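You operate a simulated robot arm through the tools that you are given. There is no shell and no other tool. Be economical: measure what you need, move in short steps, check, and stop when the job is done.

Carry out the task below with a simulated two-armed robot. There is one attempt and no reset: what you move stays moved.

Task
On the narrow walkway by the tail lamp, fold the green cloth in half and then in half again.
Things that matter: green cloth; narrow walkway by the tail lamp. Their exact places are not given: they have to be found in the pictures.

It is judged by the outcome, as a careful person would: the job done as asked, and still so three seconds after it is handed in. It fails if anything else is knocked over, pushed out of place, dropped, spilled or broken. Flat cloth is picked up by pressing the open fingertips on it (5 to 10 N) and closing them slowly along it; thin cloth reads only 2 to 8 mm in the jaws.

Robot
Two 6-joint arms with two-finger parallel grippers on one trunk, on a base that drives. Base frame: it is fixed to the floor where the robot stands at the start and does not move with it; the origin is under the middle of the robot, x ahead of it, y to its left, z up; the surface under the hand at the start is at about z = 800. Units: mm, degrees, N and s.
The left shoulder is at the start at [280, 185, 980], the right one opposite. With the tool pointing down near the work surface each hand reaches from about 560 to 940 mm from the robot's upright axis, wherever it stands, measured 20 degrees to its own side. Places, roughly: narrow walkway by the tail lamp [600, 800, 800]. Payload 1.57 kg a hand.
Tool frame (each hand has its own): the origin (TCP) lies between the finger pads and is the grasp point; the fingertips stand 30 mm ahead of it; z points along the fingers, y is the line along which they close. The gripper opens to 80 mm. The fingers are 17 mm wide and 12 mm thick; the gripper's body (40 by 82 mm) begins 80 mm behind the TCP.
Orientation is that of the tool frame in the base frame, as a unit quaternion [x, y, z, w]. With the fingers straight down and closing along the base's y, the tool's x points along the base's -x, its y along +y and its z along -z.

Tools
- The arms move only by the tool nudge_tool. It takes "left_series", "right_series" or both (then of equal length, played together; a hand with none holds still); each is a list of rows, each a list of 6 numbers: the shift along the base's x, y, z in units of 20 mm (1.0 is 20 mm), then the turn, a rotation vector about the base's x, y, z in units of 6 degrees (1.0 is 6 degrees). In form: [[tx, ty, tz, rx, ry, rz], ...]. A call has 1 to 10 rows; each row shifts and turns the commanded pose from where the row before left it. "left_jaw" and "right_jaw" are, for a hand that has rows, the closure, from 0 (fully open) to 1 (shut), set as the call begins (left out, the last holds). A call with a number of a shift or a turn outside -1 to 1 is refused whole. Rows are played at 5 a second. More than 50 mm and 8.6 degrees between two rows, or a gripper value outside its range, and nothing of the call is played. A pose out of reach is approached as far as the arm can. The call stops where the force on the tool passes 40 N (or 10 N more than at its start, if that is more) or the arm is blocked; 0.2 s more then pass. The fingers move at their own pace (about 153 mm/s each) and stop on an object; they squeeze with about 41 N. The grip force told is the motor's: it shows also when the fingers shut on nothing. Time passes only in rows, and 0.2 s behind the last, so rows that do not move let the fingers close. The reply holds the time, the measured pose of the TCP, the force on the tool along the base axes, the opening and the grip force, in the units named above and with some noise, with the torque about the TCP (base axes, N m) and any sound that the robot's microphone picked up.
- Cameras (640 x 400 px; columns grow to the right, rows downward): "scene" is now at [234.2, 12.7, 1415.4]; the picture's right is [0.17, -0.99, 0.00], its down [-0.77, -0.13, -0.63] and it looks along [0.62, 0.11, -0.78] (base axes); focal length 295 px, centre (320, 200). "left" rides on the left gripper at [72, 7, -122] in its tool frame; the picture's right is [-0.09, 1.00, 0.00], its down [-0.84, -0.08, -0.54] and it looks along [-0.54, -0.05, 0.84] (tool axes); focal length 238 px, centre (320, 200). "right" rides on the right gripper at [72, -7, -122] in its tool frame; the picture's right is [0.09, 1.00, 0.00], its down [-0.84, 0.08, -0.54] and it looks along [-0.54, 0.05, 0.84] (tool axes); focal length 238 px, centre (320, 200).
- snapshot(camera): a new picture of that camera. No time passes.
- move_column(by): slides the trunk up (or, below 0, down) by that many mm; the arms and the scene camera ride with it, the base frame stays. It gives what a move gives, with no picture.
- roll_base(legs): drives the robot by 1 to 6 legs, each [ahead, turn to the left] in mm and degrees, along the robot's own axes; the way and the turn of a leg run together, so that a leg with both is an arc; at most 1500 mm and 180 degrees a leg. The arms and the cameras ride along, it lands a little off, and it stops where it bumps. It gives what a move gives.
- turn_head(pan, tilt): turns the head with the scene camera to pan (to the left, within 86 degrees either way) and tilt (down, from -29 to 69), counted from straight ahead of the robot. It gives what a move gives.
- locate(camera, pixels): for up to 12 pixels [column, row] of the newest picture of that camera ("zoom" is the newest enlarged one), the place [x, y, z] in the base frame of the surface seen there, good to about 2 mm. No time passes.
- inspect(camera, box): a new picture of the part [left, top, right, bottom] of that camera's present view, enlarged. No time passes.
- job_done(): hands the job in; it is judged then, once.

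Work in short steps. Measure before you move; look again where a grasp or a placing could have gone wrong, and mend it. You have 80 turns and 62 pictures in all, those below and enlarged ones among them. Open the grippers and draw the arms clear of the work before you hand the job in, unless the task says otherwise; then end with one line.

The tools are called after "Call:" as a command line: name --argument value ..., lists and objects as JSON in quotes. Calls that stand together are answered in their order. nudge_tool: Moves the arms, as the interface text tells. Its arguments: {"type":"object","properties":{"left_series":{"type":"array"},"left_jaw":{"type":"number"},"right_series":{"type":"array"},"right_jaw":{"type":"number"}},"required":[]} The other tools are called the same way: move_column (by) slides the trunk up or down; roll_base (legs) drives the base; turn_head (pan, tilt) turns the head that bears the scene camera; snapshot (camera) takes a picture; locate (camera, pixels) gives the place of the surface under pixels of a picture; inspect (camera, box) takes an enlarged picture of a part of a camera's view; job_done () hands the job in.

At the start:

```text
time: 0.0
left_ee_pos: [458.4, 401.8, 995.9]
left_ee_rot: [-0.001, 1.0, 0.0, 0.0]
left_wrist_force: [-0.6, 0.5, -0.1]
left_torque: [-0.02, -0.02, 0.02]
left_finger_gap: 80.0
left_grasp_force: 0.0
right_ee_pos: [593.4, -133.7, 1033.9]
right_ee_rot: [-0.001, 1.0, -0.001, 0.001]
right_wrist_force: [-0.2, 0.3, 0.1]
right_torque: [-0.03, 0.04, 0.01]
right_finger_gap: 80.2
right_grasp_force: 0.0
trunk travel left (down, up): [-675.0, 315.0]
robot x, y, heading: [-1.5, 0.8, -0.3]
head pan, tilt: [9.8, 51.3]
```

scene: 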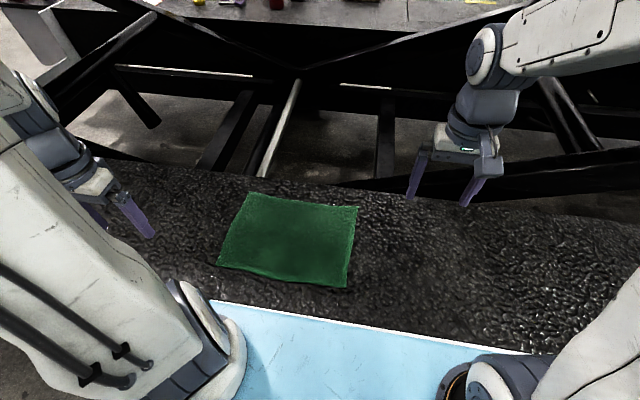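
right: 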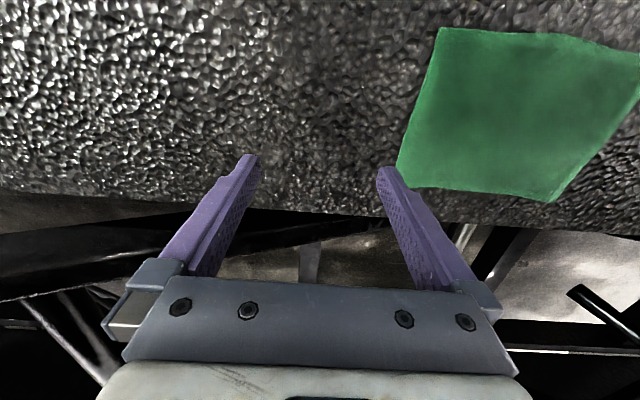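
left: 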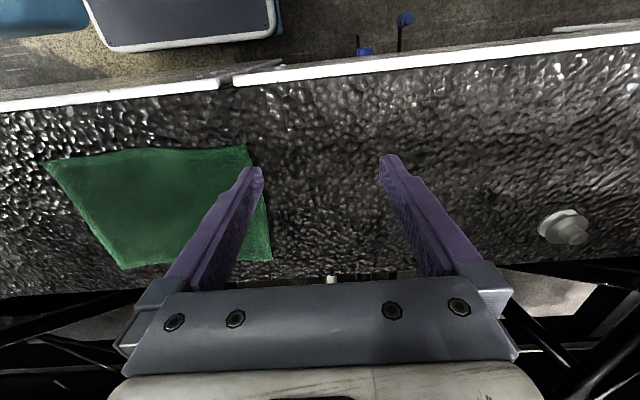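

The green cloth lies on a black strip ahead, with corners in the scene picture at about (250,193), (357,207), (346,287), (218,265). I measure those and the strip edges.

Call:
locate --camera "scene" --pixels '[[250, 194], [356, 208], [345, 285], [219, 264], [288, 240], [400, 240], [300, 195], [280, 290], [260, 310], [150, 200], [380, 300], [500, 230]]'

Call:
locate --camera "left" --pixels '[[565, 225], [405, 20], [360, 50], [245, 148], [270, 258], [125, 265], [48, 162], [330, 272], [230, 83], [450, 100]]'

Call:
turn_head --pan 50 --tilt 40

Call:
snapshot --camera "scene"

```text
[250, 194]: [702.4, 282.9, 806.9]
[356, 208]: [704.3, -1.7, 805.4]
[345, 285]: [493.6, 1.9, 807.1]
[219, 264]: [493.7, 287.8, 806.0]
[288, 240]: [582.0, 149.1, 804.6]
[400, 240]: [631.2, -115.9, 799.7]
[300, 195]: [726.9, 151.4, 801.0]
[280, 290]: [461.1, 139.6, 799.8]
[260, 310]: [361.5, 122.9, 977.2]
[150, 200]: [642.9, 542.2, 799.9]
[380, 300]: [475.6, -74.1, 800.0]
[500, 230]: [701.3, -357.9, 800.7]
```

```text
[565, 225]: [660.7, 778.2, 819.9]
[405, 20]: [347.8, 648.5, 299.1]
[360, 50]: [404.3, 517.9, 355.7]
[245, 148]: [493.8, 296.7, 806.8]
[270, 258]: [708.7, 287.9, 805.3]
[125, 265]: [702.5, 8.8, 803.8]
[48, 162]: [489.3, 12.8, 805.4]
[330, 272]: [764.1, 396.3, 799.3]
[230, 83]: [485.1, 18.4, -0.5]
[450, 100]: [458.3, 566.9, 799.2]
```

```text
time: 1.1
left_ee_pos: [458.1, 402.6, 996.5]
left_ee_rot: [-0.002, 1.0, 0.0, 0.0]
left_wrist_force: [-0.2, 0.3, -0.3]
left_torque: [0.0, 0.01, 0.02]
left_finger_gap: 80.0
left_grasp_force: 0.0
right_ee_pos: [594.2, -133.9, 1033.2]
right_ee_rot: [-0.002, 1.0, 0.0, 0.0]
right_wrist_force: [0.3, -0.1, 0.4]
right_torque: [-0.02, 0.0, -0.03]
right_finger_gap: 80.2
right_grasp_force: 0.0
trunk travel left (down, up): [-675.0, 315.0]
robot x, y, heading: [-4.7, 1.9, 0.2]
head pan, tilt: [50.0, 40.0]
```

```text
58 pictures are left
```

scene: 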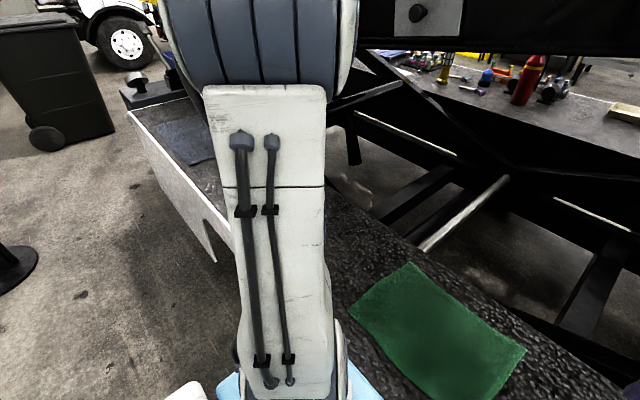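

The arm hides part of the view; I check the dark patch at (185,140) and the walkway's far end, and zoom there.

Call:
locate --camera "scene" --pixels '[[185, 140], [140, 92], [170, 170], [140, 78], [340, 240], [190, 115], [200, 150], [150, 125]]'

Call:
inspect --camera "scene" --box '[100, 50, 260, 230]'

Call:
snapshot --camera "left"

```text
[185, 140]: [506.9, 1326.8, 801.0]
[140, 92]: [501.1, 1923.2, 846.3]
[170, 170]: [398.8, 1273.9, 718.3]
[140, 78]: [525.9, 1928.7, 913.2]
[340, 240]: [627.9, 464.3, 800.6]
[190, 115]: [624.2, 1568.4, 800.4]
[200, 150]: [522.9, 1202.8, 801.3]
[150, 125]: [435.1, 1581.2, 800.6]
```

```text
2.22 times, centred on (180, 140) of scene
```

zoom: 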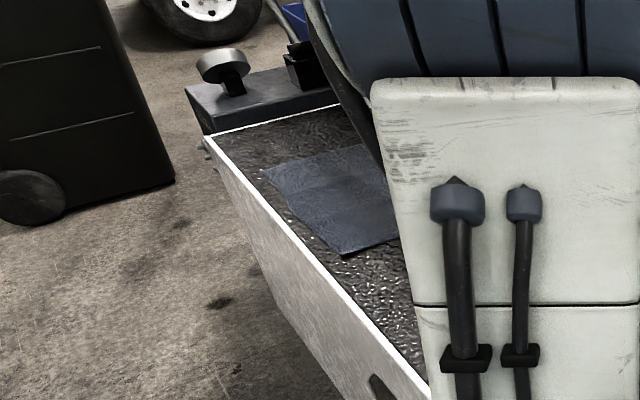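

```text
56 pictures are left
```

left: 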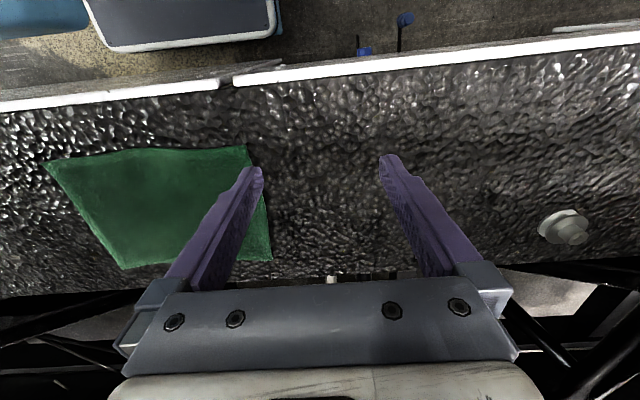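

The green cloth already lies on the walkway (about x 493–704, y 0–288, top z≈805); a blue-grey cloth farther off at y≈1400 is a different one. I'll back the base 80 mm for reach, and turn both hands 90° outward so their fingers close along x.

Call:
roll_base --legs '[[-80, 0]]'

Call:
turn_head --pan 10 --tilt 50

Call:
nudge_tool --left_series '[[0, 0, 0, 0, 0, -1], [0, 0, 0, 0, 0, -1], [0, 0, 0, 0, 0, -1], [0, 0, 0, 0, 0, -1], [0, 0, 0, 0, 0, -1], [0, 0, 0, 0, 0, -1], [0, 0, 0, 0, 0, -1], [0, 0, 0, 0, 0, -1]]' --right_series '[[0, 0, 0, 0, 0, 1], [0, 0, 0, 0, 0, 1], [0, 0, 0, 0, 0, 1], [0, 0, 0, 0, 0, 1], [0, 0, 0, 0, 0, 1], [0, 0, 0, 0, 0, 1], [0, 0, 0, 0, 0, 1], [0, 0, 0, 0, 0, 1]]'

Call:
nudge_tool --left_series '[[0, 0, 0, 0, 0, -1], [0, 0, 0, 0, 0, -1], [0, 0, 0, 0, 0, -1], [0, 0, 0, 0, 0, -1], [0, 0, 0, 0, 0, -1], [0, 0, 0, 0, 0, -1], [0, 0, 0, 0, 0, -1]]' --right_series '[[0, 0, 0, 0, 0, 1], [0, 0, 0, 0, 0, 1], [0, 0, 0, 0, 0, 1], [0, 0, 0, 0, 0, 1], [0, 0, 0, 0, 0, 1], [0, 0, 0, 0, 0, 1], [0, 0, 0, 0, 0, 1]]'

Call:
snapshot --camera "scene"

```text
time: 2.1
left_ee_pos: [378.1, 401.5, 996.6]
left_ee_rot: [-0.002, 1.0, 0.0, 0.0]
left_wrist_force: [-0.1, -0.8, -0.3]
left_torque: [0.01, 0.01, 0.04]
left_finger_gap: 80.2
left_grasp_force: 0.1
right_ee_pos: [515.1, -132.9, 1034.0]
right_ee_rot: [-0.001, 1.0, 0.0, -0.001]
right_wrist_force: [0.0, -0.5, 0.1]
right_torque: [0.0, -0.05, 0.02]
right_finger_gap: 80.4
right_grasp_force: 0.1
trunk travel left (down, up): [-675.0, 315.0]
robot x, y, heading: [-79.6, 1.3, -0.1]
head pan, tilt: [50.0, 40.0]
```

```text
time: 3.2
left_ee_pos: [377.8, 400.7, 998.2]
left_ee_rot: [-0.002, 1.0, 0.0, 0.001]
left_wrist_force: [0.1, 0.0, 0.7]
left_torque: [0.0, 0.0, 0.02]
left_finger_gap: 80.0
left_grasp_force: 0.1
right_ee_pos: [514.3, -132.9, 1033.8]
right_ee_rot: [-0.001, 1.0, 0.0, 0.0]
right_wrist_force: [-0.5, 0.4, 0.0]
right_torque: [0.02, -0.04, 0.0]
right_finger_gap: 80.0
right_grasp_force: 0.0
trunk travel left (down, up): [-675.0, 315.0]
robot x, y, heading: [-77.4, -0.3, 0.1]
head pan, tilt: [10.0, 50.0]
```

```text
time: 5.0
left_ee_pos: [376.4, 403.2, 996.9]
left_ee_rot: [0.405, 0.914, -0.001, 0.001]
left_wrist_force: [-0.6, 0.1, 0.2]
left_torque: [0.02, 0.0, -0.01]
left_finger_gap: 80.1
left_grasp_force: 0.0
right_ee_pos: [514.1, -134.4, 1032.7]
right_ee_rot: [-0.408, 0.913, 0.0, -0.001]
right_wrist_force: [-0.3, 0.3, -0.6]
right_torque: [-0.01, -0.02, -0.02]
right_finger_gap: 79.8
right_grasp_force: 0.0
trunk travel left (down, up): [-675.0, 315.0]
robot x, y, heading: [-81.4, 2.4, 0.1]
head pan, tilt: [10.0, 50.0]
```

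```text
time: 6.6
left_ee_pos: [378.0, 403.2, 996.2]
left_ee_rot: [0.707, 0.707, 0.001, 0.0]
left_wrist_force: [0.3, 0.4, 0.2]
left_torque: [0.0, 0.0, -0.04]
left_finger_gap: 79.7
left_grasp_force: 0.0
right_ee_pos: [513.7, -134.5, 1032.8]
right_ee_rot: [0.709, -0.705, 0.0, 0.0]
right_wrist_force: [-0.4, -0.3, 0.5]
right_torque: [-0.02, -0.02, 0.04]
right_finger_gap: 80.1
right_grasp_force: 0.3
trunk travel left (down, up): [-675.0, 315.0]
robot x, y, heading: [-75.6, 1.7, 0.0]
head pan, tilt: [10.0, 50.0]
```

```text
55 pictures are left
```

scene: 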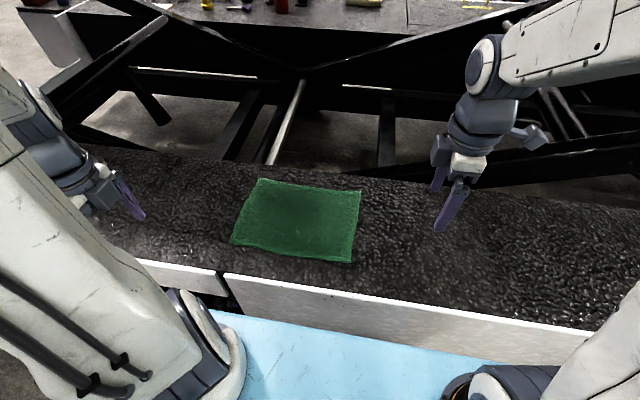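

Both hands are now turned; I recheck the cloth corners in the new picture and bring both hands above the near edge with jaws about 24 mm apart.

Call:
locate --camera "scene" --pixels '[[260, 181], [360, 193], [350, 260], [234, 242], [290, 250], [292, 215]]'

Call:
nudge_tool --left_series '[[0.685, -0.665, -0.73, 0, 0, 0], [0.685, -0.665, -0.73, 0, 0, 0], [0.685, -0.665, -0.73, 0, 0, 0], [0.685, -0.665, -0.73, 0, 0, 0], [0.685, -0.665, -0.73, 0, 0, 0], [0.685, -0.665, -0.73, 0, 0, 0], [0.685, -0.665, -0.73, 0, 0, 0], [0.685, -0.665, -0.73, 0, 0, 0], [0.685, -0.665, -0.73, 0, 0, 0], [0.685, -0.665, -0.73, 0, 0, 0]]' --right_series '[[0, 0.76, -0.915, 0, 0, 0], [0, 0.76, -0.915, 0, 0, 0], [0, 0.76, -0.915, 0, 0, 0], [0, 0.76, -0.915, 0, 0, 0], [0, 0.76, -0.915, 0, 0, 0], [0, 0.76, -0.915, 0, 0, 0], [0, 0.76, -0.915, 0, 0, 0], [0, 0.76, -0.915, 0, 0, 0], [0, 0.76, -0.915, 0, 0, 0], [0, 0.76, -0.915, 0, 0, 0]]' --left_jaw 0.7 --right_jaw 0.7

Call:
snapshot --camera "scene"

Call:
snapshot --camera "left"

Call:
snapshot --camera "right"

```text
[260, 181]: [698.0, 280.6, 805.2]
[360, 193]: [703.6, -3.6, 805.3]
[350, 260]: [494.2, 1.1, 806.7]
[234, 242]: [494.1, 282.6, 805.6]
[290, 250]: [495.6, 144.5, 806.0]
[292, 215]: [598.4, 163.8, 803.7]
```

```text
time: 8.8
left_ee_pos: [516.8, 268.6, 852.9]
left_ee_rot: [0.706, 0.708, 0.0, 0.0]
left_wrist_force: [-0.4, -0.1, 0.0]
left_torque: [0.02, -0.03, -0.02]
left_finger_gap: 23.9
left_grasp_force: 0.1
right_ee_pos: [515.9, 18.7, 851.1]
right_ee_rot: [0.709, -0.706, 0.001, 0.0]
right_wrist_force: [-0.3, -0.5, -0.6]
right_torque: [0.01, 0.0, -0.02]
right_finger_gap: 24.0
right_grasp_force: 0.1
trunk travel left (down, up): [-675.0, 315.0]
robot x, y, heading: [-78.8, 2.0, -0.1]
head pan, tilt: [10.0, 50.0]
```

```text
54 pictures are left
```

scene: 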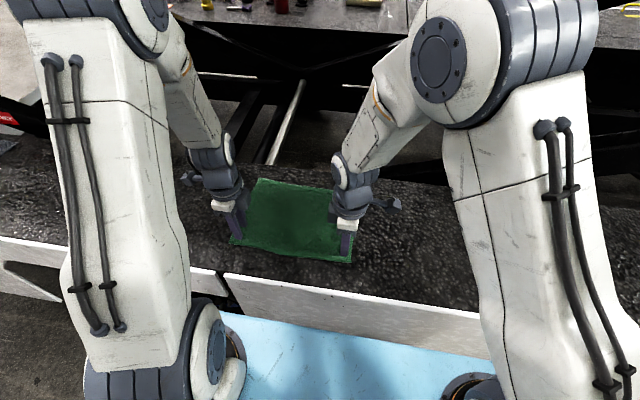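

```text
53 pictures are left
```

left: 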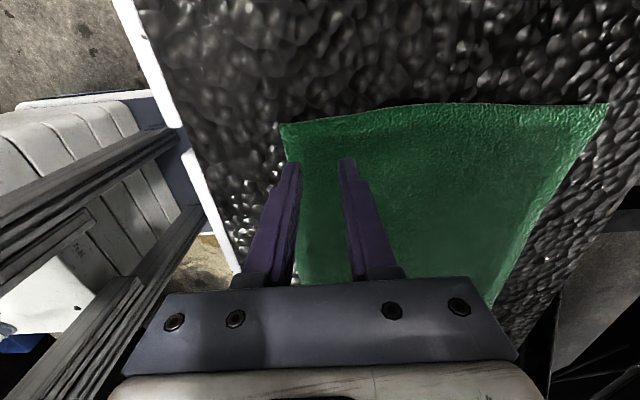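

```text
52 pictures are left
```

right: 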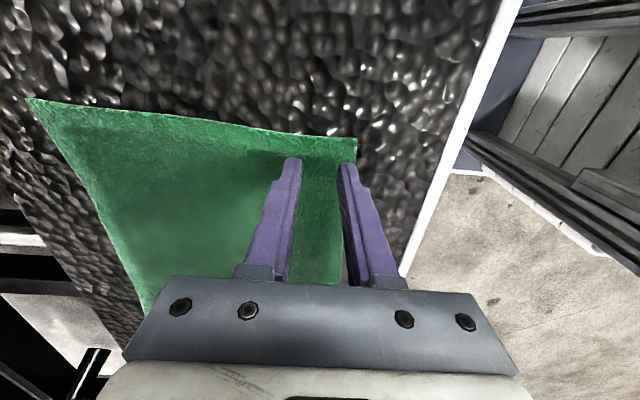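

Both hands straddle well inside the near edge (fingers at x≈492–540). I lower to just above the cloth, then creep to contact.

Call:
nudge_tool --left_series '[[0.1, 0, -0.35, 0, 0, 0], [0, 0, -0.35, 0, 0, 0], [0, 0, -0.15, 0, 0, 0], [0, 0, 0, 0, 0, 0]]' --right_series '[[0.15, 0, -0.35, 0, 0, 0], [0, 0, -0.3, 0, 0, 0], [0, 0, -0.1, 0, 0, 0], [0, 0, 0, 0, 0, 0]]'

```text
time: 9.8
left_ee_pos: [517.6, 268.2, 833.9]
left_ee_rot: [0.706, 0.708, 0.0, 0.0]
left_wrist_force: [-0.4, 1.2, 1.4]
left_torque: [0.03, 0.02, 0.0]
left_finger_gap: 23.9
left_grasp_force: 0.0
right_ee_pos: [517.5, 19.0, 835.1]
right_ee_rot: [0.709, -0.706, 0.001, 0.001]
right_wrist_force: [0.1, -0.1, 0.7]
right_torque: [0.0, -0.04, 0.0]
right_finger_gap: 23.8
right_grasp_force: 0.2
trunk travel left (down, up): [-675.0, 315.0]
robot x, y, heading: [-78.2, 0.7, 0.1]
head pan, tilt: [10.0, 50.0]
```

Left force just begins (~1.4 N). I creep down a few mm more on both.

Call:
nudge_tool --left_series '[[0, 0, -0.1, 0, 0, 0], [0, 0, 0, 0, 0, 0]]' --right_series '[[0, 0, -0.15, 0, 0, 0], [0, 0, 0, 0, 0, 0]]'

```text
time: 10.4
left_ee_pos: [517.8, 269.7, 832.6]
left_ee_rot: [0.706, 0.708, 0.002, 0.001]
left_wrist_force: [0.0, 0.6, 13.7]
left_torque: [-0.01, -0.02, 0.02]
left_finger_gap: 24.0
left_grasp_force: 0.1
right_ee_pos: [517.1, 17.6, 832.8]
right_ee_rot: [0.709, -0.705, 0.0, -0.001]
right_wrist_force: [0.7, -0.3, 9.9]
right_torque: [0.01, 0.02, 0.0]
right_finger_gap: 23.7
right_grasp_force: 0.0
trunk travel left (down, up): [-675.0, 315.0]
robot x, y, heading: [-83.9, -2.7, 0.1]
head pan, tilt: [10.0, 50.0]
```

Left 13.7 N is a bit high, right 9.9 N. I ease both up slightly and close the jaws in small steps.

Call:
nudge_tool --left_series '[[0, 0, -0.0, 0, 0, 0]]' --right_series '[[0, 0, 0.01, 0, 0, 0]]' --left_jaw 0.72 --right_jaw 0.72

Call:
nudge_tool --left_series '[[0, 0, 0.03, 0, 0, 0]]' --right_series '[[0, 0, 0.01, 0, 0, 0]]' --left_jaw 0.77 --right_jaw 0.77

Call:
nudge_tool --left_series '[[0, 0, 0, 0, 0, 0]]' --right_series '[[0, 0, 0, 0, 0, 0]]' --left_jaw 0.82 --right_jaw 0.82

```text
time: 10.8
left_ee_pos: [517.3, 269.7, 832.7]
left_ee_rot: [0.706, 0.708, 0.001, 0.001]
left_wrist_force: [0.2, -0.1, 15.8]
left_torque: [0.04, -0.02, 0.01]
left_finger_gap: 21.4
left_grasp_force: 0.0
right_ee_pos: [517.4, 19.1, 833.5]
right_ee_rot: [0.709, -0.705, 0.0, 0.0]
right_wrist_force: [0.6, -0.9, 11.2]
right_torque: [-0.01, 0.0, -0.01]
right_finger_gap: 20.1
right_grasp_force: 0.0
trunk travel left (down, up): [-675.0, 315.0]
robot x, y, heading: [-80.6, 0.4, 0.2]
head pan, tilt: [10.0, 50.0]
```

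```text
time: 11.2
left_ee_pos: [517.1, 269.2, 833.1]
left_ee_rot: [0.706, 0.708, 0.001, 0.0]
left_wrist_force: [3.6, -1.6, 10.1]
left_torque: [-0.09, -0.11, 0.02]
left_finger_gap: 19.2
left_grasp_force: 0.6
right_ee_pos: [517.0, 18.0, 833.4]
right_ee_rot: [0.709, -0.705, 0.0, -0.001]
right_wrist_force: [-0.2, 0.2, 13.1]
right_torque: [0.04, 0.03, -0.01]
right_finger_gap: 17.2
right_grasp_force: 0.0
trunk travel left (down, up): [-675.0, 315.0]
robot x, y, heading: [-77.5, -3.5, 0.3]
head pan, tilt: [10.0, 50.0]
```

```text
time: 11.6
left_ee_pos: [516.6, 268.7, 833.2]
left_ee_rot: [0.706, 0.708, 0.001, 0.0]
left_wrist_force: [1.6, -2.0, 10.5]
left_torque: [-0.07, -0.08, 0.01]
left_finger_gap: 15.1
left_grasp_force: 0.0
right_ee_pos: [516.9, 18.4, 833.2]
right_ee_rot: [0.708, -0.706, 0.0, 0.0]
right_wrist_force: [0.4, -0.3, 13.1]
right_torque: [0.0, 0.03, -0.04]
right_finger_gap: 14.4
right_grasp_force: 0.0
trunk travel left (down, up): [-675.0, 315.0]
robot x, y, heading: [-80.5, 1.6, 0.2]
head pan, tilt: [10.0, 50.0]
```

Gaps near 15 mm with forces 10–13 N; I ease up a hair and continue closing.

Call:
nudge_tool --left_series '[[0, 0, 0.01, 0, 0, 0]]' --right_series '[[0, 0, 0.02, 0, 0, 0]]' --left_jaw 0.88 --right_jaw 0.88

Call:
nudge_tool --left_series '[[0, 0, 0, 0, 0, 0]]' --right_series '[[0, 0, 0, 0, 0, 0]]' --left_jaw 0.94 --right_jaw 0.94

Call:
nudge_tool --left_series '[[0, 0, 0, 0, 0, 0], [0, 0, 0, 0, 0, 0]]' --right_series '[[0, 0, 0, 0, 0, 0], [0, 0, 0, 0, 0, 0]]' --left_jaw 1.0 --right_jaw 1.0

Call:
snapshot --camera "left"

Call:
snapshot --camera "right"

```text
time: 12.0
left_ee_pos: [516.7, 269.9, 832.9]
left_ee_rot: [0.706, 0.709, 0.0, -0.001]
left_wrist_force: [-1.5, -1.0, 8.4]
left_torque: [0.01, 0.05, -0.02]
left_finger_gap: 6.2
left_grasp_force: 0.1
right_ee_pos: [517.7, 18.4, 834.4]
right_ee_rot: [0.709, -0.706, 0.0, 0.0]
right_wrist_force: [0.6, 2.4, 9.7]
right_torque: [0.04, 0.0, 0.02]
right_finger_gap: 6.4
right_grasp_force: 0.0
trunk travel left (down, up): [-675.0, 315.0]
robot x, y, heading: [-79.4, -0.3, 0.3]
head pan, tilt: [10.0, 50.0]
```

```text
time: 12.4
left_ee_pos: [515.9, 268.3, 833.6]
left_ee_rot: [0.706, 0.708, 0.0, 0.001]
left_wrist_force: [-2.1, -0.3, 8.6]
left_torque: [-0.07, 0.04, 0.03]
left_finger_gap: 5.7
left_grasp_force: 0.3
right_ee_pos: [516.8, 18.8, 833.4]
right_ee_rot: [0.708, -0.706, 0.0, 0.0]
right_wrist_force: [-0.7, 2.9, 8.2]
right_torque: [0.07, -0.01, -0.04]
right_finger_gap: 5.9
right_grasp_force: 0.8
trunk travel left (down, up): [-675.0, 315.0]
robot x, y, heading: [-82.6, 1.0, 0.1]
head pan, tilt: [10.0, 50.0]
```

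```text
time: 13.0
left_ee_pos: [517.2, 269.4, 834.1]
left_ee_rot: [0.706, 0.708, 0.0, 0.0]
left_wrist_force: [-1.3, -1.2, 7.4]
left_torque: [-0.07, 0.02, 0.02]
left_finger_gap: 3.7
left_grasp_force: 25.1
right_ee_pos: [516.6, 17.0, 832.9]
right_ee_rot: [0.708, -0.706, 0.0, 0.0]
right_wrist_force: [0.3, 3.0, 7.5]
right_torque: [0.13, 0.02, -0.04]
right_finger_gap: 4.0
right_grasp_force: 25.0
trunk travel left (down, up): [-675.0, 315.0]
robot x, y, heading: [-79.7, -0.2, 0.4]
head pan, tilt: [10.0, 50.0]
```

```text
51 pictures are left
```

left: 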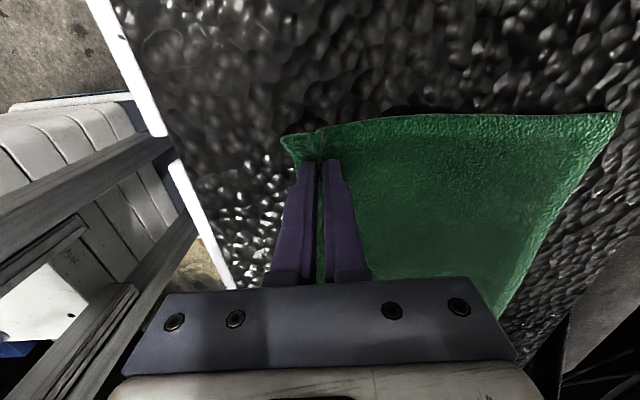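

```text
50 pictures are left
```

right: 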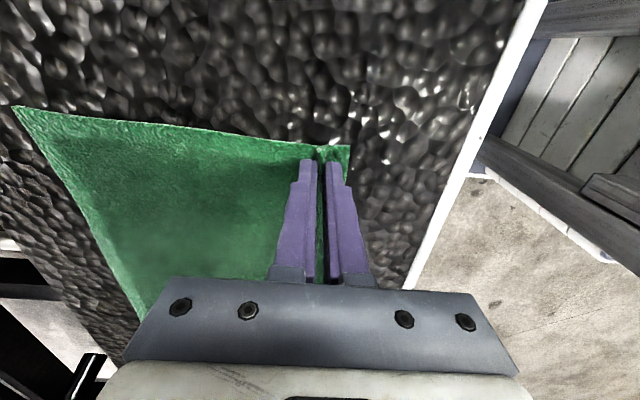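

Both corners are pinched (gap ~4 mm), but the flap outside the fingers is ~15 mm, which would fold back as a hem. I open again, lift a little and regrasp closer to the very edge.

Call:
nudge_tool --left_series '[[0, 0, 0, 0, 0, 0], [0, 0, 0.6, 0, 0, 0], [0, 0, 0, 0, 0, 0]]' --right_series '[[0, 0, 0, 0, 0, 0], [0, 0, 0.6, 0, 0, 0], [0, 0, 0, 0, 0, 0]]' --left_jaw 0.65 --right_jaw 0.65

Call:
inspect --camera "left" --box '[220, 80, 460, 230]'

Call:
locate --camera "zoom" --pixels '[[170, 120], [180, 130], [210, 160], [260, 180]]'

Call:
inspect --camera "right" --box '[220, 80, 460, 230]'

```text
time: 13.8
left_ee_pos: [516.4, 269.1, 844.7]
left_ee_rot: [0.706, 0.708, 0.0, 0.0]
left_wrist_force: [0.5, -0.6, -0.7]
left_torque: [0.0, -0.05, 0.01]
left_finger_gap: 28.2
left_grasp_force: 0.1
right_ee_pos: [515.7, 17.0, 844.8]
right_ee_rot: [0.708, -0.706, -0.001, 0.0]
right_wrist_force: [0.0, 0.1, -0.2]
right_torque: [-0.03, -0.03, 0.0]
right_finger_gap: 28.1
right_grasp_force: 0.0
trunk travel left (down, up): [-675.0, 315.0]
robot x, y, heading: [-77.9, -2.7, 0.2]
head pan, tilt: [10.0, 50.0]
```

```text
2.67 times, centred on (340, 155) of left
```

zoom: 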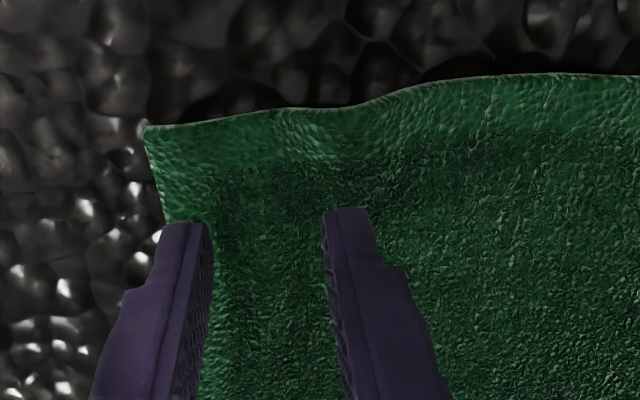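

```text
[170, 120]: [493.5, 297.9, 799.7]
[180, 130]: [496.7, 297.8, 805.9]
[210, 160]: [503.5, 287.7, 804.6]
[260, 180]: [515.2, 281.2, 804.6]
```

```text
2.67 times, centred on (340, 155) of right
```

zoom: 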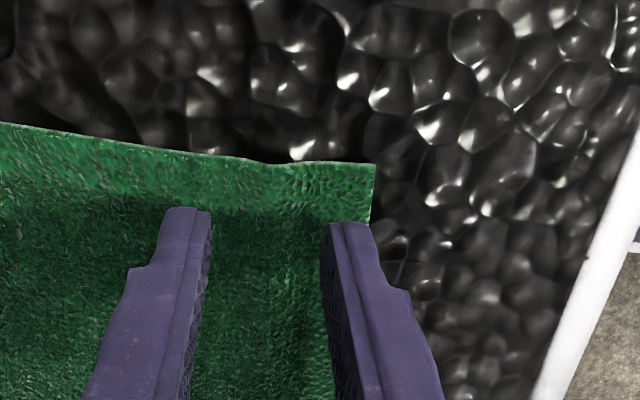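

The cloth relaxed back flat. I shift both hands 14 mm toward me so the near finger stands just outside the edge, then press again.

Call:
nudge_tool --left_series '[[-0.7, 0.4, 0, 0, 0, 0], [0, 0, -0.4, 0, 0, 0], [0, 0, -0.13, 0, 0, 0], [0, 0, 0, 0, 0, 0]]' --right_series '[[-0.7, -0.2, 0, 0, 0, 0], [0, 0, -0.4, 0, 0, 0], [0, 0, -0.15, 0, 0, 0], [0, 0, 0, 0, 0, 0]]'

Call:
inspect --camera "left" --box '[220, 80, 460, 230]'

Call:
inspect --camera "right" --box '[220, 80, 460, 230]'

```text
time: 14.8
left_ee_pos: [502.9, 276.5, 834.7]
left_ee_rot: [0.706, 0.708, 0.0, 0.0]
left_wrist_force: [-1.1, -0.6, 1.8]
left_torque: [-0.03, -0.01, -0.02]
left_finger_gap: 28.1
left_grasp_force: 0.0
right_ee_pos: [502.0, 14.4, 834.2]
right_ee_rot: [0.708, -0.706, 0.0, 0.0]
right_wrist_force: [-0.1, -0.6, 1.4]
right_torque: [-0.04, -0.03, 0.01]
right_finger_gap: 28.0
right_grasp_force: 0.0
trunk travel left (down, up): [-675.0, 315.0]
robot x, y, heading: [-82.7, 4.0, 0.1]
head pan, tilt: [10.0, 50.0]
```

```text
2.67 times, centred on (340, 155) of left
```

zoom: 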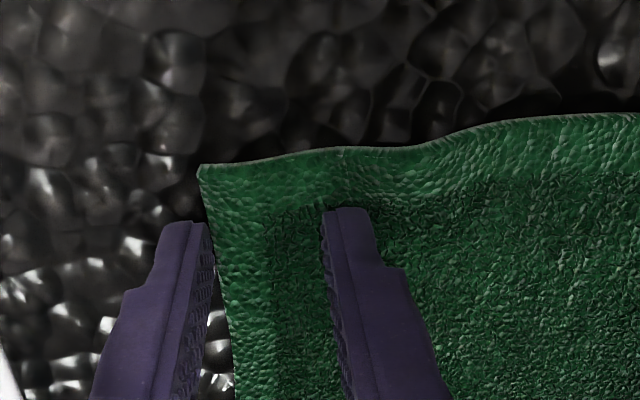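

```text
2.67 times, centred on (340, 155) of right
```

zoom: 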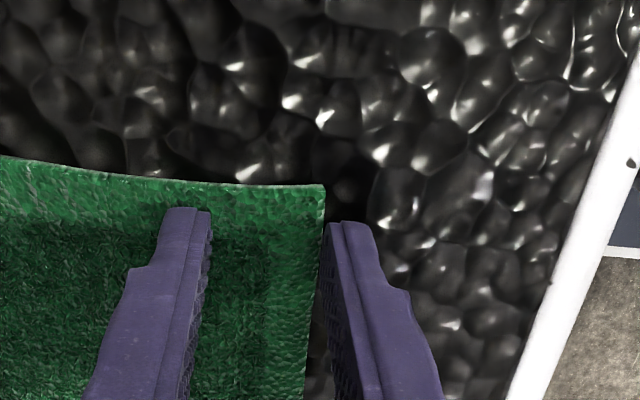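

The near fingers sit just off the edge on both. I press a bit more and close step by step.

Call:
nudge_tool --left_series '[[0, 0, -0.06, 0, 0, 0], [0, 0, 0, 0, 0, 0]]' --right_series '[[0, 0, -0.06, 0, 0, 0], [0, 0, 0, 0, 0, 0]]' --left_jaw 0.7 --right_jaw 0.7

Call:
nudge_tool --left_series '[[0, 0, 0, 0, 0, 0]]' --right_series '[[0, 0, 0, 0, 0, 0]]' --left_jaw 0.76 --right_jaw 0.76

Call:
nudge_tool --left_series '[[0, 0, 0, 0, 0, 0]]' --right_series '[[0, 0, 0, 0, 0, 0]]' --left_jaw 0.82 --right_jaw 0.82

Call:
inspect --camera "left" --box '[220, 80, 460, 230]'

Call:
inspect --camera "right" --box '[220, 80, 460, 230]'

```text
time: 15.4
left_ee_pos: [503.9, 275.4, 832.9]
left_ee_rot: [0.705, 0.709, 0.001, 0.0]
left_wrist_force: [-0.8, -1.0, 5.2]
left_torque: [-0.04, -0.01, 0.01]
left_finger_gap: 22.3
left_grasp_force: 0.1
right_ee_pos: [502.2, 13.9, 833.3]
right_ee_rot: [0.708, -0.706, 0.0, 0.0]
right_wrist_force: [-1.3, 1.2, 4.1]
right_torque: [0.04, 0.01, -0.02]
right_finger_gap: 22.9
right_grasp_force: 0.0
trunk travel left (down, up): [-675.0, 315.0]
robot x, y, heading: [-75.7, 2.8, 0.3]
head pan, tilt: [10.0, 50.0]
```

```text
time: 15.8
left_ee_pos: [502.7, 276.0, 832.7]
left_ee_rot: [0.706, 0.708, 0.0, 0.0]
left_wrist_force: [-0.9, 0.5, 5.5]
left_torque: [0.0, -0.04, 0.03]
left_finger_gap: 16.6
left_grasp_force: 0.1
right_ee_pos: [503.7, 13.7, 833.0]
right_ee_rot: [0.708, -0.707, 0.0, 0.0]
right_wrist_force: [-0.5, 0.0, 4.1]
right_torque: [0.0, -0.03, 0.03]
right_finger_gap: 16.8
right_grasp_force: 0.1
trunk travel left (down, up): [-675.0, 315.0]
robot x, y, heading: [-80.5, 1.0, 0.1]
head pan, tilt: [10.0, 50.0]
```

```text
time: 16.2
left_ee_pos: [504.2, 276.0, 833.0]
left_ee_rot: [0.706, 0.709, 0.0, 0.0]
left_wrist_force: [-0.5, 0.4, 6.8]
left_torque: [0.05, -0.02, 0.0]
left_finger_gap: 12.1
left_grasp_force: 0.0
right_ee_pos: [502.3, 13.2, 833.5]
right_ee_rot: [0.708, -0.706, 0.0, 0.0]
right_wrist_force: [-1.3, 0.4, 4.5]
right_torque: [0.01, 0.0, 0.0]
right_finger_gap: 11.9
right_grasp_force: 0.0
trunk travel left (down, up): [-675.0, 315.0]
robot x, y, heading: [-77.4, 2.0, 0.1]
head pan, tilt: [10.0, 50.0]
```

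```text
2.67 times, centred on (340, 155) of left
```

zoom: 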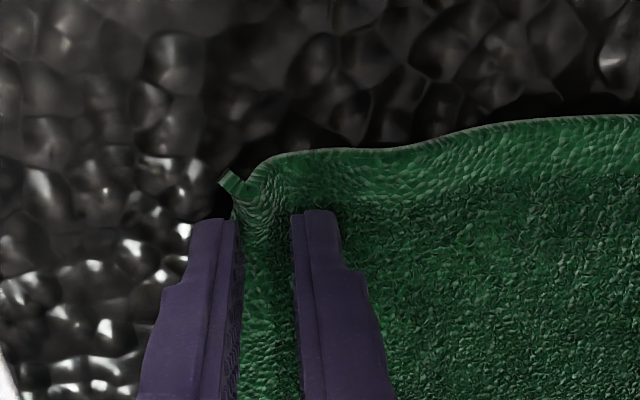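

```text
2.67 times, centred on (340, 155) of right
```

zoom: 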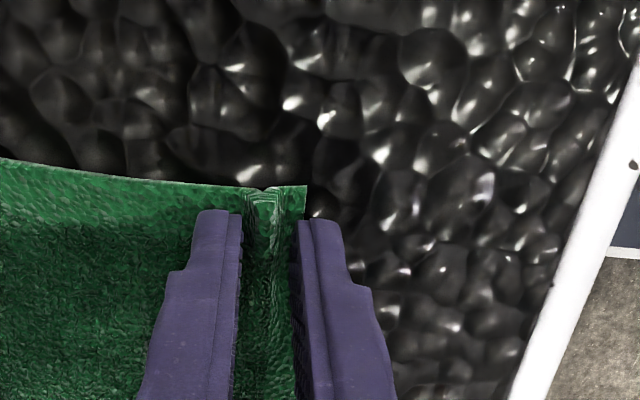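

The edge is curling up between the fingers. I finish closing.

Call:
nudge_tool --left_series '[[0, 0, 0, 0, 0, 0]]' --right_series '[[0, 0, 0, 0, 0, 0]]' --left_jaw 0.9 --right_jaw 0.9

Call:
nudge_tool --left_series '[[0, 0, 0, 0, 0, 0], [0, 0, 0, 0, 0, 0]]' --right_series '[[0, 0, 0, 0, 0, 0], [0, 0, 0, 0, 0, 0]]' --left_jaw 1.0 --right_jaw 1.0

Call:
nudge_tool --left_series '[[0.1, 0, 0.7, 0, 0, 0], [0.2, 0, 0.8, 0, 0, 0]]' --right_series '[[0.1, 0, 0.7, 0, 0, 0], [0.2, 0, 0.8, 0, 0, 0]]'

Call:
snapshot --camera "left"

Call:
snapshot --camera "right"

```text
time: 16.6
left_ee_pos: [501.6, 276.6, 833.1]
left_ee_rot: [0.705, 0.709, 0.0, 0.0]
left_wrist_force: [0.0, 0.7, 7.5]
left_torque: [0.02, 0.0, 0.01]
left_finger_gap: 8.3
left_grasp_force: 0.2
right_ee_pos: [503.8, 14.8, 834.0]
right_ee_rot: [0.708, -0.706, 0.0, 0.0]
right_wrist_force: [0.6, 0.8, 2.9]
right_torque: [0.01, -0.04, 0.01]
right_finger_gap: 7.2
right_grasp_force: 0.1
trunk travel left (down, up): [-675.0, 315.0]
robot x, y, heading: [-78.2, -1.6, 0.1]
head pan, tilt: [10.0, 50.0]
```

```text
time: 17.2
left_ee_pos: [503.0, 275.7, 833.7]
left_ee_rot: [0.706, 0.708, 0.0, 0.0]
left_wrist_force: [1.3, -1.5, 7.7]
left_torque: [-0.03, -0.05, 0.01]
left_finger_gap: 3.5
left_grasp_force: 24.7
right_ee_pos: [503.4, 14.0, 834.0]
right_ee_rot: [0.709, -0.705, 0.0, -0.001]
right_wrist_force: [0.8, 2.1, 4.5]
right_torque: [0.0, -0.05, -0.04]
right_finger_gap: 3.9
right_grasp_force: 24.9
trunk travel left (down, up): [-675.0, 315.0]
robot x, y, heading: [-79.3, 0.4, -0.1]
head pan, tilt: [10.0, 50.0]
```

```text
time: 17.8
left_ee_pos: [509.9, 276.9, 864.0]
left_ee_rot: [0.706, 0.708, -0.001, 0.0]
left_wrist_force: [0.0, -1.3, -0.2]
left_torque: [-0.03, 0.01, 0.01]
left_finger_gap: 3.2
left_grasp_force: 24.7
right_ee_pos: [508.7, 14.0, 862.6]
right_ee_rot: [0.709, -0.706, 0.0, 0.0]
right_wrist_force: [-0.3, 1.5, 0.5]
right_torque: [0.02, 0.01, -0.01]
right_finger_gap: 3.7
right_grasp_force: 24.3
trunk travel left (down, up): [-675.0, 315.0]
robot x, y, heading: [-80.6, 1.2, 0.1]
head pan, tilt: [10.0, 50.0]
```

```text
43 pictures are left
```

left: 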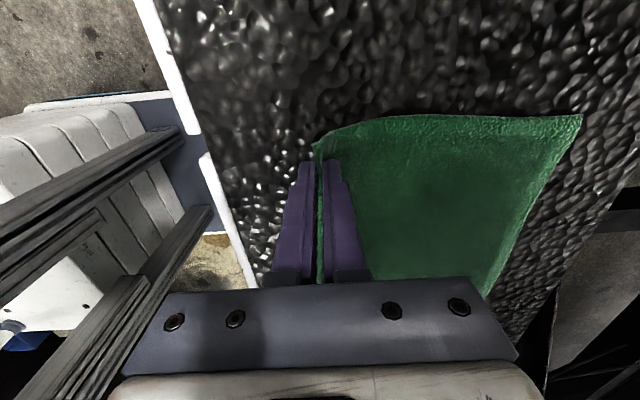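

```text
42 pictures are left
```

right: 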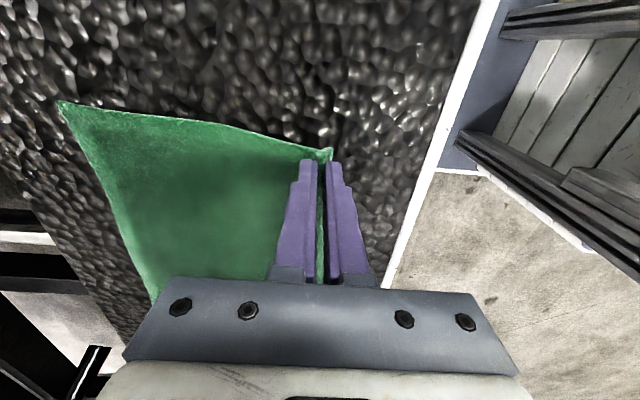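

Clean pinch on both corners, edge in the jaws. Now I carry both together over an arc toward the far edge, tilting the hands a little so the edge leans forward.

Call:
nudge_tool --left_series '[[0.6, 0, 0.8, 0, 0, 0], [0.7, 0, 0.7, 0, 0, 0], [0.8, 0, 0.55, 0, 0, 0], [0.9, 0, 0.4, 0, 0, 0], [0.98, 0, 0.19, 0, 1, 0], [0.98, 0, -0.02, 0, 1, 0], [0.98, 0, -0.24, 0, 1, 0], [0.98, 0, -0.45, 0, 1, 0], [0.9, 0, -0.6, 0, 0, 0], [0.75, 0, -0.7, 0, 0, 0]]' --right_series '[[0.6, 0, 0.8, 0, 0, 0], [0.7, 0, 0.7, 0, 0, 0], [0.8, 0, 0.55, 0, 0, 0], [0.9, 0, 0.4, 0, 0, 0], [0.98, 0, 0.19, 0, 1, 0], [0.98, 0, -0.02, 0, 1, 0], [0.98, 0, -0.24, 0, 1, 0], [0.98, 0, -0.45, 0, 1, 0], [0.9, 0, -0.6, 0, 0, 0], [0.75, 0, -0.7, 0, 0, 0]]'

Call:
snapshot --camera "scene"

Call:
snapshot --camera "left"

```text
time: 20.0
left_ee_pos: [681.1, 275.3, 874.8]
left_ee_rot: [0.691, 0.693, -0.147, -0.148]
left_wrist_force: [-0.3, 0.0, 0.5]
left_torque: [-0.03, -0.06, -0.02]
left_finger_gap: 2.9
left_grasp_force: 24.2
right_ee_pos: [680.8, 14.1, 874.7]
right_ee_rot: [0.693, -0.69, -0.148, 0.147]
right_wrist_force: [0.3, 0.1, 0.5]
right_torque: [0.02, -0.07, 0.0]
right_finger_gap: 3.5
right_grasp_force: 24.1
trunk travel left (down, up): [-675.0, 315.0]
robot x, y, heading: [-81.5, -0.4, -0.0]
head pan, tilt: [10.0, 50.0]
```

```text
41 pictures are left
```

scene: 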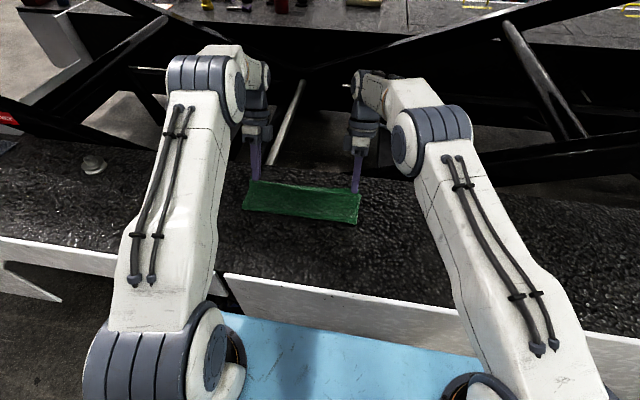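

```text
40 pictures are left
```

left: 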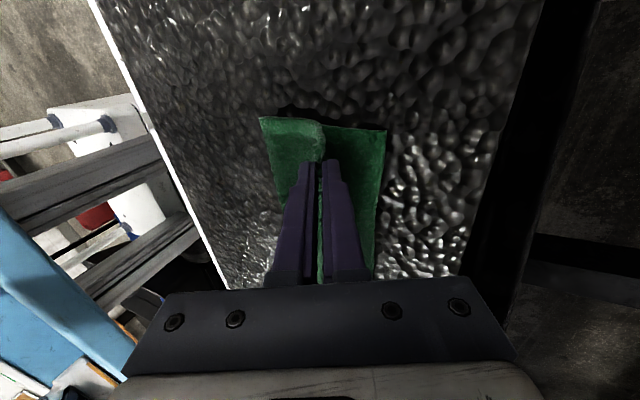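

The bottom layer stays put and the edge is above the far part. I check where the bottom layer's far edge and the top layer are.

Call:
locate --camera "left" --pixels '[[384, 132], [377, 200], [372, 265], [326, 128], [263, 120], [275, 190]]'

Call:
nudge_tool --left_series '[[0.5, 0, -0.6, 0, 0, 0], [0.45, 0, -0.5, 0, 0, 0], [0.25, 0, -0.4, 0, 0, 0], [0, 0, 0, 0, 0, 0]]' --right_series '[[0.5, 0, -0.6, 0, 0, 0], [0.45, 0, -0.5, 0, 0, 0], [0.25, 0, -0.4, 0, 0, 0], [0, 0, 0, 0, 0, 0]]'

Call:
snapshot --camera "left"

Call:
snapshot --camera "right"

```text
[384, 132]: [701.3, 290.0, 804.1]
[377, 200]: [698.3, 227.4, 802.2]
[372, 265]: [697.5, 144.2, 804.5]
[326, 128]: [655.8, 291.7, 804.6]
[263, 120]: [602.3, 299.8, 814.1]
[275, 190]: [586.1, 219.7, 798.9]
```

```text
time: 21.0
left_ee_pos: [704.3, 276.1, 846.5]
left_ee_rot: [0.691, 0.693, -0.146, -0.147]
left_wrist_force: [-0.2, -1.0, 0.1]
left_torque: [-0.03, -0.01, 0.04]
left_finger_gap: 2.7
left_grasp_force: 24.0
right_ee_pos: [700.7, 10.8, 845.6]
right_ee_rot: [0.693, -0.69, -0.148, 0.146]
right_wrist_force: [0.0, 1.6, 0.7]
right_torque: [0.11, -0.04, -0.02]
right_finger_gap: 3.5
right_grasp_force: 24.7
right hand out of reach, approached as far as the arm can: row 3
trunk travel left (down, up): [-675.0, 315.0]
robot x, y, heading: [-80.4, -3.3, -0.1]
head pan, tilt: [10.0, 50.0]
```

```text
39 pictures are left
```

left: 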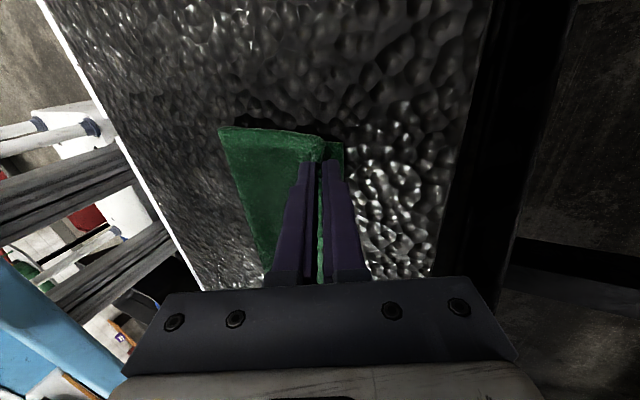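

```text
38 pictures are left
```

right: 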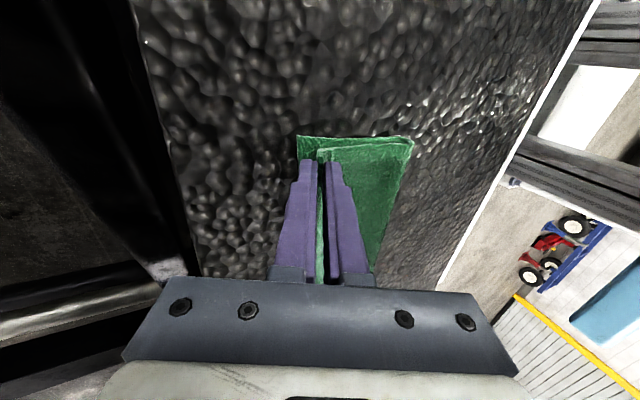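

Right arm is at its reach limit; I untilt it one notch and lower both to lay the edge down, then release slightly.

Call:
nudge_tool --left_series '[[0.05, 0, -0.15, 0, 0, 0], [0, 0, -0.15, 0, 0, 0], [0, 0, -0.15, 0, 0, 0], [0, 0, 0, 0, 0, 0]]' --right_series '[[-0.1, 0, 0, 0, -1, 0], [0, 0, -0.2, 0, -0.5, 0], [0, 0, -0.15, 0, 0, 0], [0, 0, 0, 0, 0, 0]]'

Call:
snapshot --camera "right"

Call:
snapshot --camera "left"

```text
time: 22.0
left_ee_pos: [704.7, 276.9, 837.2]
left_ee_rot: [0.69, 0.694, -0.147, -0.147]
left_wrist_force: [1.5, -1.5, 3.9]
left_torque: [-0.04, -0.03, 0.04]
left_finger_gap: 2.9
left_grasp_force: 24.2
right_ee_pos: [698.7, 12.1, 839.8]
right_ee_rot: [0.703, -0.7, -0.092, 0.091]
right_wrist_force: [0.8, 2.3, 1.9]
right_torque: [0.1, 0.03, 0.01]
right_finger_gap: 3.7
right_grasp_force: 24.8
trunk travel left (down, up): [-675.0, 315.0]
robot x, y, heading: [-80.2, 2.0, 0.0]
head pan, tilt: [10.0, 50.0]
```

```text
37 pictures are left
```

right: 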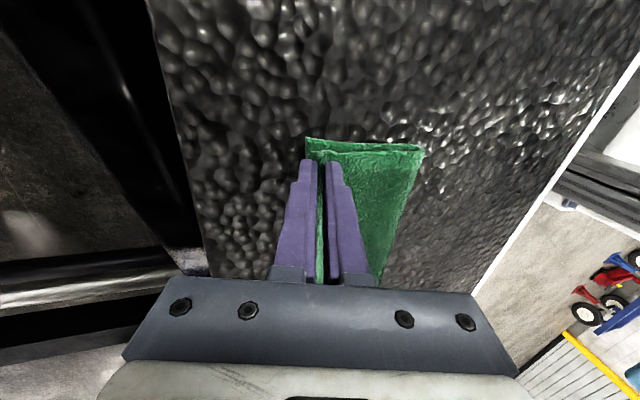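

```text
36 pictures are left
```

left: 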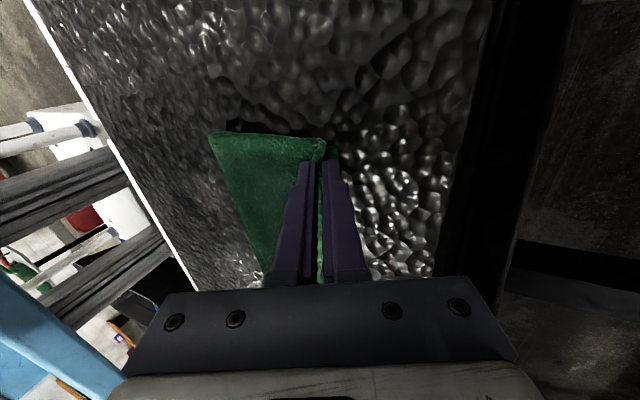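

Fold 1 aligned within a few mm. I open the jaws modestly, raise the hands along their axes and look.

Call:
nudge_tool --left_series '[[0, 0, 0, 0, 0, 0], [0.0, 0, 0.2, 0, 0, 0], [0.15, 0, 0.5, 0, 0, 0], [0.2, 0, 0.9, 0, 0, 0], [0, 0, 1, 0, -1, 0], [-0.5, 0, 1, 0, -1, 0], [-0.8, 0, 1, 0, -1, 0], [-1, 0, 1, 0, -1, 0]]' --right_series '[[0, 0, 0, 0, 0, 0], [0.0, 0, 0.2, 0, 0, 0], [0, 0, 0.5, 0, 0, 0], [0, 0, 0.9, 0, 0, 0], [0, 0, 1, 0, -1, 0], [-0.5, -0.5, 1, 0, -1, 0], [-0.8, -1, 1, 0, -0.5, 0], [-1, -1, 1, 0, 0, 0]]' --left_jaw 0.7 --right_jaw 0.7

Call:
snapshot --camera "scene"

Call:
snapshot --camera "left"

```text
time: 23.8
left_ee_pos: [666.6, 275.4, 949.5]
left_ee_rot: [0.706, 0.709, 0.001, 0.001]
left_wrist_force: [0.6, 0.9, 0.0]
left_torque: [0.0, 0.01, 0.01]
left_finger_gap: 24.1
left_grasp_force: 0.1
right_ee_pos: [652.1, -39.6, 950.4]
right_ee_rot: [0.708, -0.706, 0.0, 0.001]
right_wrist_force: [-0.2, -0.2, -0.3]
right_torque: [-0.02, 0.02, -0.01]
right_finger_gap: 24.0
right_grasp_force: 0.0
trunk travel left (down, up): [-675.0, 315.0]
robot x, y, heading: [-81.0, 0.4, 0.1]
head pan, tilt: [10.0, 50.0]
```

```text
35 pictures are left
```

scene: 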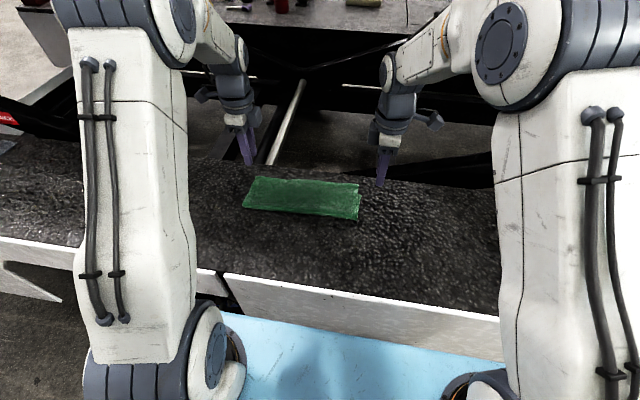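

```text
34 pictures are left
```

left: 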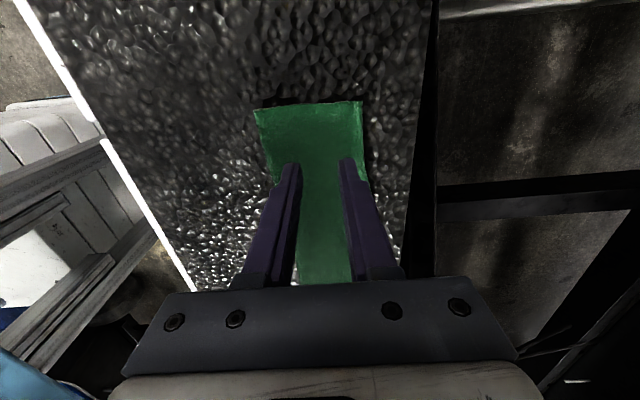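

Fold 1 looks clean. I zoom to check edge alignment and measure the folded corners.

Call:
inspect --camera "scene" --box '[230, 160, 374, 250]'

Call:
locate --camera "scene" --pixels '[[256, 179], [358, 187], [357, 219], [246, 205], [300, 197], [249, 195], [300, 212], [310, 183]]'

```text
4.44 times, centred on (302, 205) of scene
```

zoom: 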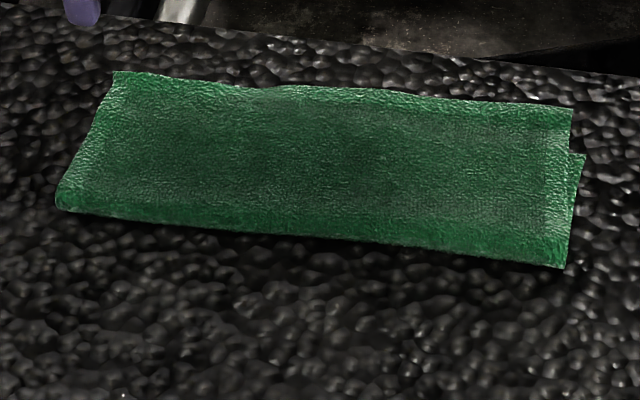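

```text
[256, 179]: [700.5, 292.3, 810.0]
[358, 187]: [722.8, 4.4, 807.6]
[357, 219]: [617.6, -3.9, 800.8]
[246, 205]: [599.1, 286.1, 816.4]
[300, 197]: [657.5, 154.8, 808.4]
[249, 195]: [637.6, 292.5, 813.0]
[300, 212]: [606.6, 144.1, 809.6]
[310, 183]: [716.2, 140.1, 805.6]
```

At the right end the top layer seems to overshoot the bottom corner (zoom (585,153) vs (571,108)). I measure precisely.

Call:
locate --camera "zoom" --pixels '[[568, 112], [581, 157], [563, 262], [573, 190], [118, 75], [62, 205], [440, 100], [280, 90], [300, 225], [450, 100]]'

Call:
inspect --camera "right" --box '[240, 50, 480, 200]'

Call:
inspect --camera "left" --box '[220, 80, 420, 205]'

```text
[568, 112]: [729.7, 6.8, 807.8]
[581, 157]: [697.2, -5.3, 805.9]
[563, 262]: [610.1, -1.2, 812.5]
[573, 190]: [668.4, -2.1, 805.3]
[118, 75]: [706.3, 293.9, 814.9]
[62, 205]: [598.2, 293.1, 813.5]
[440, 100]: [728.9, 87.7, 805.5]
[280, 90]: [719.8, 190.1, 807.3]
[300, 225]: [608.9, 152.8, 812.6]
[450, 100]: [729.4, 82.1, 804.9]
```

```text
2.67 times, centred on (360, 125) of right
```

zoom: 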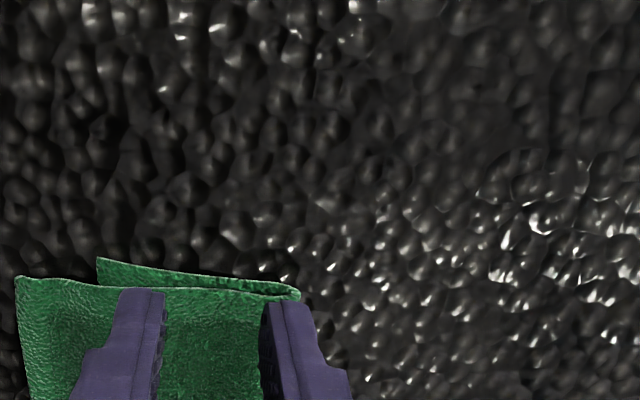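

```text
3.20 times, centred on (320, 142) of left
```

zoom: 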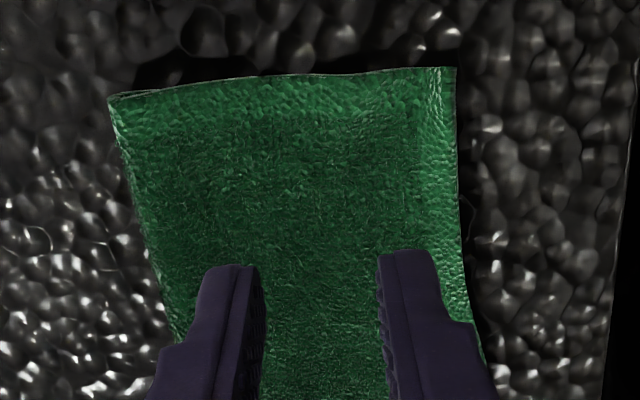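

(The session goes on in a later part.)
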